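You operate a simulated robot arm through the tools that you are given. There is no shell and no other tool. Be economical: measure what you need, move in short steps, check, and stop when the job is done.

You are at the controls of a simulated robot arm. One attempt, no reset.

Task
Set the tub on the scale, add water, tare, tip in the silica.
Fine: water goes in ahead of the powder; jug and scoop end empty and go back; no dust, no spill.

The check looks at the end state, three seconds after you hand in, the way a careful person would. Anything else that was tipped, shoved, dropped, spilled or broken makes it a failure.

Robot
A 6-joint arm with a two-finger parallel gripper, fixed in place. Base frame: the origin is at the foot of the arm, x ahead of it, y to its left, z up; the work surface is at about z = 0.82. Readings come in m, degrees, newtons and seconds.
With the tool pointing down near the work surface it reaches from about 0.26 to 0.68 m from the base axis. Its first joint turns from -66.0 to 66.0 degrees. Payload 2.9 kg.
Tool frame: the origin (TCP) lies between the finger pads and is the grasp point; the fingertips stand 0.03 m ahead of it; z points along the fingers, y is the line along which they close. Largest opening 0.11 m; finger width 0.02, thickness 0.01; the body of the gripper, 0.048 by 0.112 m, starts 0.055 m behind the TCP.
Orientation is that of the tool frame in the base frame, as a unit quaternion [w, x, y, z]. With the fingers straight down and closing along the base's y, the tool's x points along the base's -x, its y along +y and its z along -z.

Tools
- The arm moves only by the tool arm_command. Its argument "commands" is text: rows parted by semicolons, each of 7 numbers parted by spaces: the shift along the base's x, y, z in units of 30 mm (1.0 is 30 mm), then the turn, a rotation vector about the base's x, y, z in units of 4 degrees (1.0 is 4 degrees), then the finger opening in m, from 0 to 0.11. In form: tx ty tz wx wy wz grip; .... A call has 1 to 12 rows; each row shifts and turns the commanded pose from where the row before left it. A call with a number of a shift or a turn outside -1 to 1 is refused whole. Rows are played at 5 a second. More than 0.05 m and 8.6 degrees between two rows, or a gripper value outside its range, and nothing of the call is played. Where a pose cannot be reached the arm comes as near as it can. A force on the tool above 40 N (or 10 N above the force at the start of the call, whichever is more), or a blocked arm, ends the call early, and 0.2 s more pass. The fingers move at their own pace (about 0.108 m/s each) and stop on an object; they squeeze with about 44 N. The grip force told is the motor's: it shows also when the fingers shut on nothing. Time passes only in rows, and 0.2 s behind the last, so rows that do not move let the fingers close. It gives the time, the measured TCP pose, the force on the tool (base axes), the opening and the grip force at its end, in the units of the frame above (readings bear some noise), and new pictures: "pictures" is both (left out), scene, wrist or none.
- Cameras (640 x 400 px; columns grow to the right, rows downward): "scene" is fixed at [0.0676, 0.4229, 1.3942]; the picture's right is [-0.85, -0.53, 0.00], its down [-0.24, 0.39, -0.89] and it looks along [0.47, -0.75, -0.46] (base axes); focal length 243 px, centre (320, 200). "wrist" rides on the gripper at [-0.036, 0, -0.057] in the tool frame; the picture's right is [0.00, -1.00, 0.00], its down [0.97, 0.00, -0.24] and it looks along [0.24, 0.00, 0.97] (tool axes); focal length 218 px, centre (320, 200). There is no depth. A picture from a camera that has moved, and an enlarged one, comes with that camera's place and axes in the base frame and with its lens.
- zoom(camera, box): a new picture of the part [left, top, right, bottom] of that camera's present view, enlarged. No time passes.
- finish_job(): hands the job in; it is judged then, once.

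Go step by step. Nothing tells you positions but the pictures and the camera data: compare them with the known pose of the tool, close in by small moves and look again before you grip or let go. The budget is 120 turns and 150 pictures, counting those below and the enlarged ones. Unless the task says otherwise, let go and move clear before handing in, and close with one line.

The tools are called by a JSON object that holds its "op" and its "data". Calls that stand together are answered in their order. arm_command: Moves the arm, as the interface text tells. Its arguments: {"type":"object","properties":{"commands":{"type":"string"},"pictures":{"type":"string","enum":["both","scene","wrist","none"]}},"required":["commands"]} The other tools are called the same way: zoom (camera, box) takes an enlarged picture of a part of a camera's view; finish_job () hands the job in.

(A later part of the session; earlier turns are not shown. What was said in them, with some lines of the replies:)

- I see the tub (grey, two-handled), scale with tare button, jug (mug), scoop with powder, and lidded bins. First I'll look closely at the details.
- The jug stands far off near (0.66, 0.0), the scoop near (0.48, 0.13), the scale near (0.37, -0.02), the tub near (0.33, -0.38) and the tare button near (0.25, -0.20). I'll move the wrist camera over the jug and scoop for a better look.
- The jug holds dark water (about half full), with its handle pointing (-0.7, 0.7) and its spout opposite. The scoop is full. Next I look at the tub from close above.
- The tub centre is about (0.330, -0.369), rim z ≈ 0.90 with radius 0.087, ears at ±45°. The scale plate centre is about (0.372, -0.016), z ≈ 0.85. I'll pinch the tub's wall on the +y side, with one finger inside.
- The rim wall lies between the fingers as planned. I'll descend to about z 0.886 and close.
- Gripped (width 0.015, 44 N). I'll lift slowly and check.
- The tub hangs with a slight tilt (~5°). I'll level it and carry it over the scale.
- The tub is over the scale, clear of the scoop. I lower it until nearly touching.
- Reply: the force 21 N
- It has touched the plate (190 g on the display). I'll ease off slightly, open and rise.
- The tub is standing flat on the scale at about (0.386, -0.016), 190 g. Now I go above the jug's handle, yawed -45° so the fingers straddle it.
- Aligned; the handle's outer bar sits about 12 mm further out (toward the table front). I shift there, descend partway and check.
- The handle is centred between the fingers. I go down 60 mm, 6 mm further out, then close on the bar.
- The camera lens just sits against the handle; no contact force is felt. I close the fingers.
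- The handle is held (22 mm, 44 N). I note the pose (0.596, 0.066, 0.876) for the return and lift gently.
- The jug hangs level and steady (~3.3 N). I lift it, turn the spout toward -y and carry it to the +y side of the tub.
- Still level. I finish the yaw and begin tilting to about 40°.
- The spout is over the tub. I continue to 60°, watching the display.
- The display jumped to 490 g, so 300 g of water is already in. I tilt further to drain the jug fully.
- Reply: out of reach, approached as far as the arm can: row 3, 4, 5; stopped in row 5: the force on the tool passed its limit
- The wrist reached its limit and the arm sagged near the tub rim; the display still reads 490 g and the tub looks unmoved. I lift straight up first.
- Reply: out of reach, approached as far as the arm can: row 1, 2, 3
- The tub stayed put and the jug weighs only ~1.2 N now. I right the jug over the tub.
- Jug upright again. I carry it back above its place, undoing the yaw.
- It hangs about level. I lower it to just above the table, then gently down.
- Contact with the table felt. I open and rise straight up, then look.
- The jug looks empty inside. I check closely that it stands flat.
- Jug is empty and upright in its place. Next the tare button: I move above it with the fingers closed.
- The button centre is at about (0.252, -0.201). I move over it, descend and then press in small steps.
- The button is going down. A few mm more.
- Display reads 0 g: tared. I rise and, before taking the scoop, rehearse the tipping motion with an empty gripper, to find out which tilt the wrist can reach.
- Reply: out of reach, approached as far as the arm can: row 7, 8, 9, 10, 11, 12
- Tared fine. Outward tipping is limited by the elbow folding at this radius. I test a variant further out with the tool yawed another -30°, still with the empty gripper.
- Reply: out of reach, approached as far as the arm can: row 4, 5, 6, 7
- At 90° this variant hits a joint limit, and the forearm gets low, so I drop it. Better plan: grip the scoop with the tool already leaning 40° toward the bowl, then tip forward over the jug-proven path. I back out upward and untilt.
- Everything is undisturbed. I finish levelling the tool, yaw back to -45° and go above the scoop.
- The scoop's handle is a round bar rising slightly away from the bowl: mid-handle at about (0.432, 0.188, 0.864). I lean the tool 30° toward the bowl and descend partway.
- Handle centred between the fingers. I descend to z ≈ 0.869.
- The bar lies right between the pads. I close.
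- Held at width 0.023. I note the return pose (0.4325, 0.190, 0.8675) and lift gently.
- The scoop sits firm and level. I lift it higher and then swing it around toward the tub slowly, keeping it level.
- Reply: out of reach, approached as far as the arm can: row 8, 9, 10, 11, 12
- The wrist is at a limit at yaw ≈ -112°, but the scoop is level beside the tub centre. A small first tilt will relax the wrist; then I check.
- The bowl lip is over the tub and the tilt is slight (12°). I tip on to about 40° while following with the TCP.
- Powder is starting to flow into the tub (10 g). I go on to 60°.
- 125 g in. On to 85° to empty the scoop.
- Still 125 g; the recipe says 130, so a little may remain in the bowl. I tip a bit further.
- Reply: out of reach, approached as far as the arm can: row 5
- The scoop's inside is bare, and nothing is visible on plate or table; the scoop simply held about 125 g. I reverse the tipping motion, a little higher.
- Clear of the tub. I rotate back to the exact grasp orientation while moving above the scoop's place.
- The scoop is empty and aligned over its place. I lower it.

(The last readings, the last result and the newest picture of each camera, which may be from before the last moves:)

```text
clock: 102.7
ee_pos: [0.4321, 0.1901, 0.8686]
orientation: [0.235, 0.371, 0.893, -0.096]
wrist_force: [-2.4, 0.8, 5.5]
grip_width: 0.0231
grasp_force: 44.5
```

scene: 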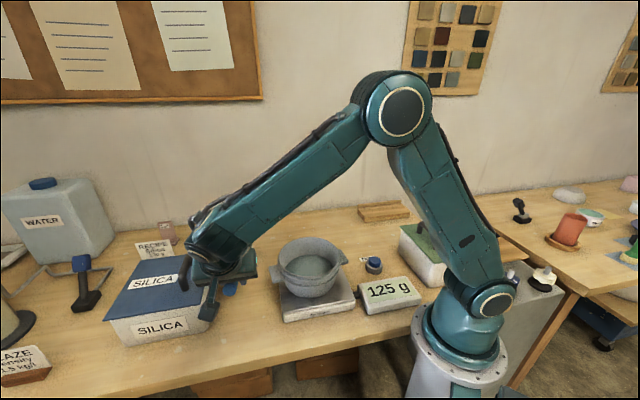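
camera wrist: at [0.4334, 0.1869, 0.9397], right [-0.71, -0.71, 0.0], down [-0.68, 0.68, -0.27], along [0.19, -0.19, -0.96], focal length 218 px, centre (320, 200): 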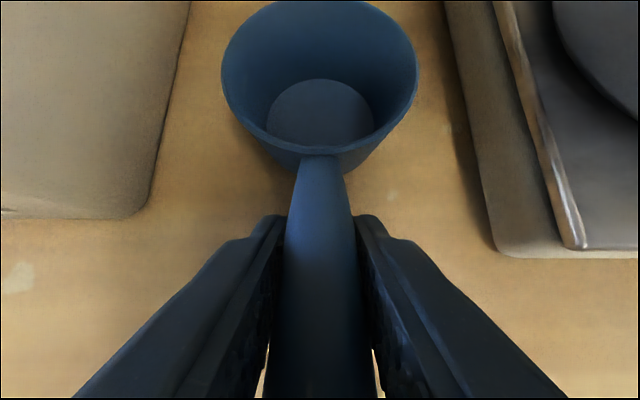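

The scoop touches the table. I open and rise straight up.

{"op": "arm_command", "data": {"commands": "0 0 0 0 0 0 0.03;0 0 0 0 0 0 0.05;0 0 0 0 0 0 0.05;0 0 0.5 0 0 0 0.05;0 0 0.8 0 0 0 0.05;0 0 1 0 0 0 0.05;0 0 1 0 0 0 0.05;0 0 1 0 0 0 0.05;0 0 1 0.66 0.66 0 0.05;0 0 1 0.66 0.66 0 0.05;0 0 1 0.66 0.66 0 0.05;0 0 1 0.66 0.66 0 0.05", "pictures": "both"}}

{"op": "arm_command", "data": {"commands": "0 0 0.5 0.66 0.66 0 0.05;0 0 0.5 0.66 0.66 0 0.05;0 0 0 0.66 0.66 0 0.05;0 0 0 0.66 0.66 0 0.05;0 0 0 0 0 0 0.05", "pictures": "both"}}

{"op": "zoom", "data": {"camera": "scene", "box": [190, 200, 430, 350]}}

```text
clock: 105.3
ee_pos: [0.433, 0.1896, 1.1182]
orientation: [0.116, 0.379, 0.917, -0.046]
wrist_force: [-0.2, -0.5, 1.0]
grip_width: 0.0498
grasp_force: 0.0
camera wrist: at [0.4469, 0.1749, 1.1816], right [-0.71, -0.71, 0.0], down [-0.71, 0.71, -0.01], along [0.01, 0.0, -1.0], focal length 218 px, centre (320, 200)
```

scene: 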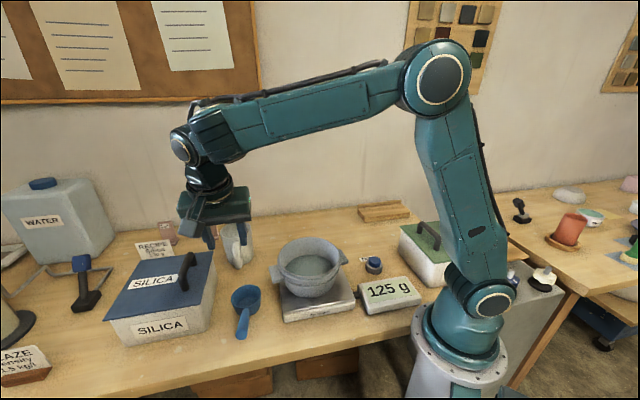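
wrist: 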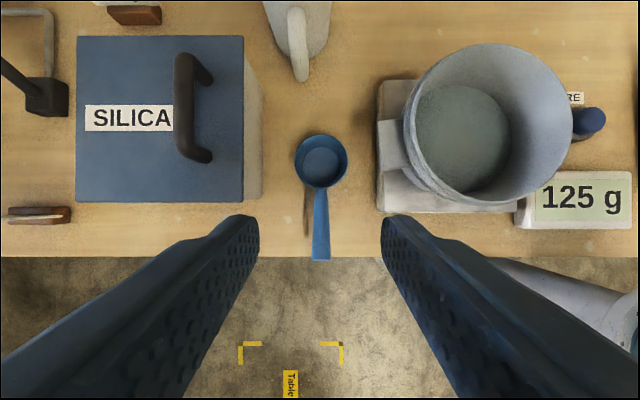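

```text
clock: 106.5
ee_pos: [0.4316, 0.1895, 1.1478]
orientation: [-0.004, 0.384, 0.923, 0.002]
wrist_force: [-0.2, -0.1, 0.4]
grip_width: 0.0501
grasp_force: 0.2
camera wrist: at [0.4576, 0.1631, 1.2039], right [-0.71, -0.71, 0.0], down [-0.68, 0.69, 0.25], along [-0.17, 0.18, -0.97], focal length 218 px, centre (320, 200)
```

scene: 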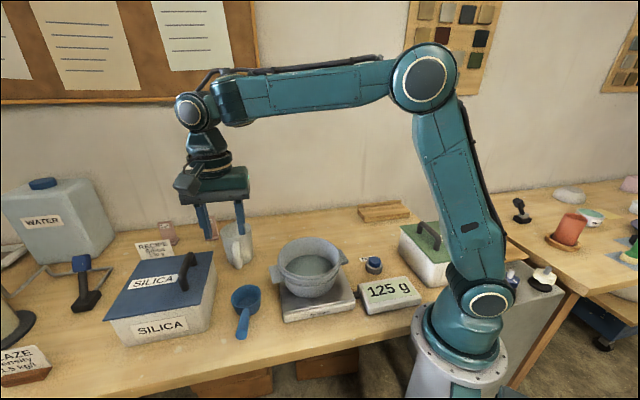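
wrist: 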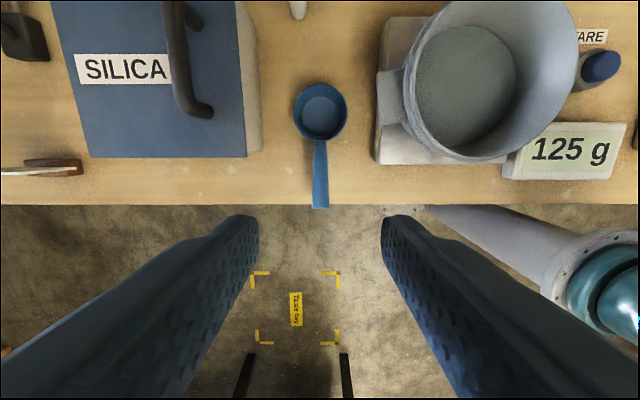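

```text
2.67 times, centred on (310, 275) of scene
camera zoom: at [0.0676, 0.4229, 1.3942], right [-0.85, -0.53, 0.0], down [-0.24, 0.39, -0.89], along [0.47, -0.75, -0.46], focal length 648 px, centre (347, 0)
```

zoom: 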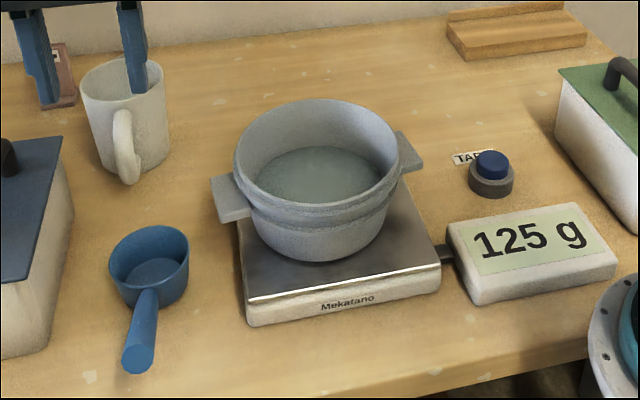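

Tub, water and silica are on the scale, tared before the powder, and the display reads 125 g. Jug and scoop are empty and back in place, with no spill visible and the arm clear, so I hand in.

{"op": "finish_job", "data": {}}

```text
The job is handed in.
```

The tub is on the scale with the water in first, then tared, then the silica. The display reads 125 g, 5 g under the recipe card's 130 g. The jug and scoop are empty and back in their places, and I saw no spill or dust. While pouring the water the arm reached its limit and hit a force stop close to the tub rim, but the tub stayed where it was.
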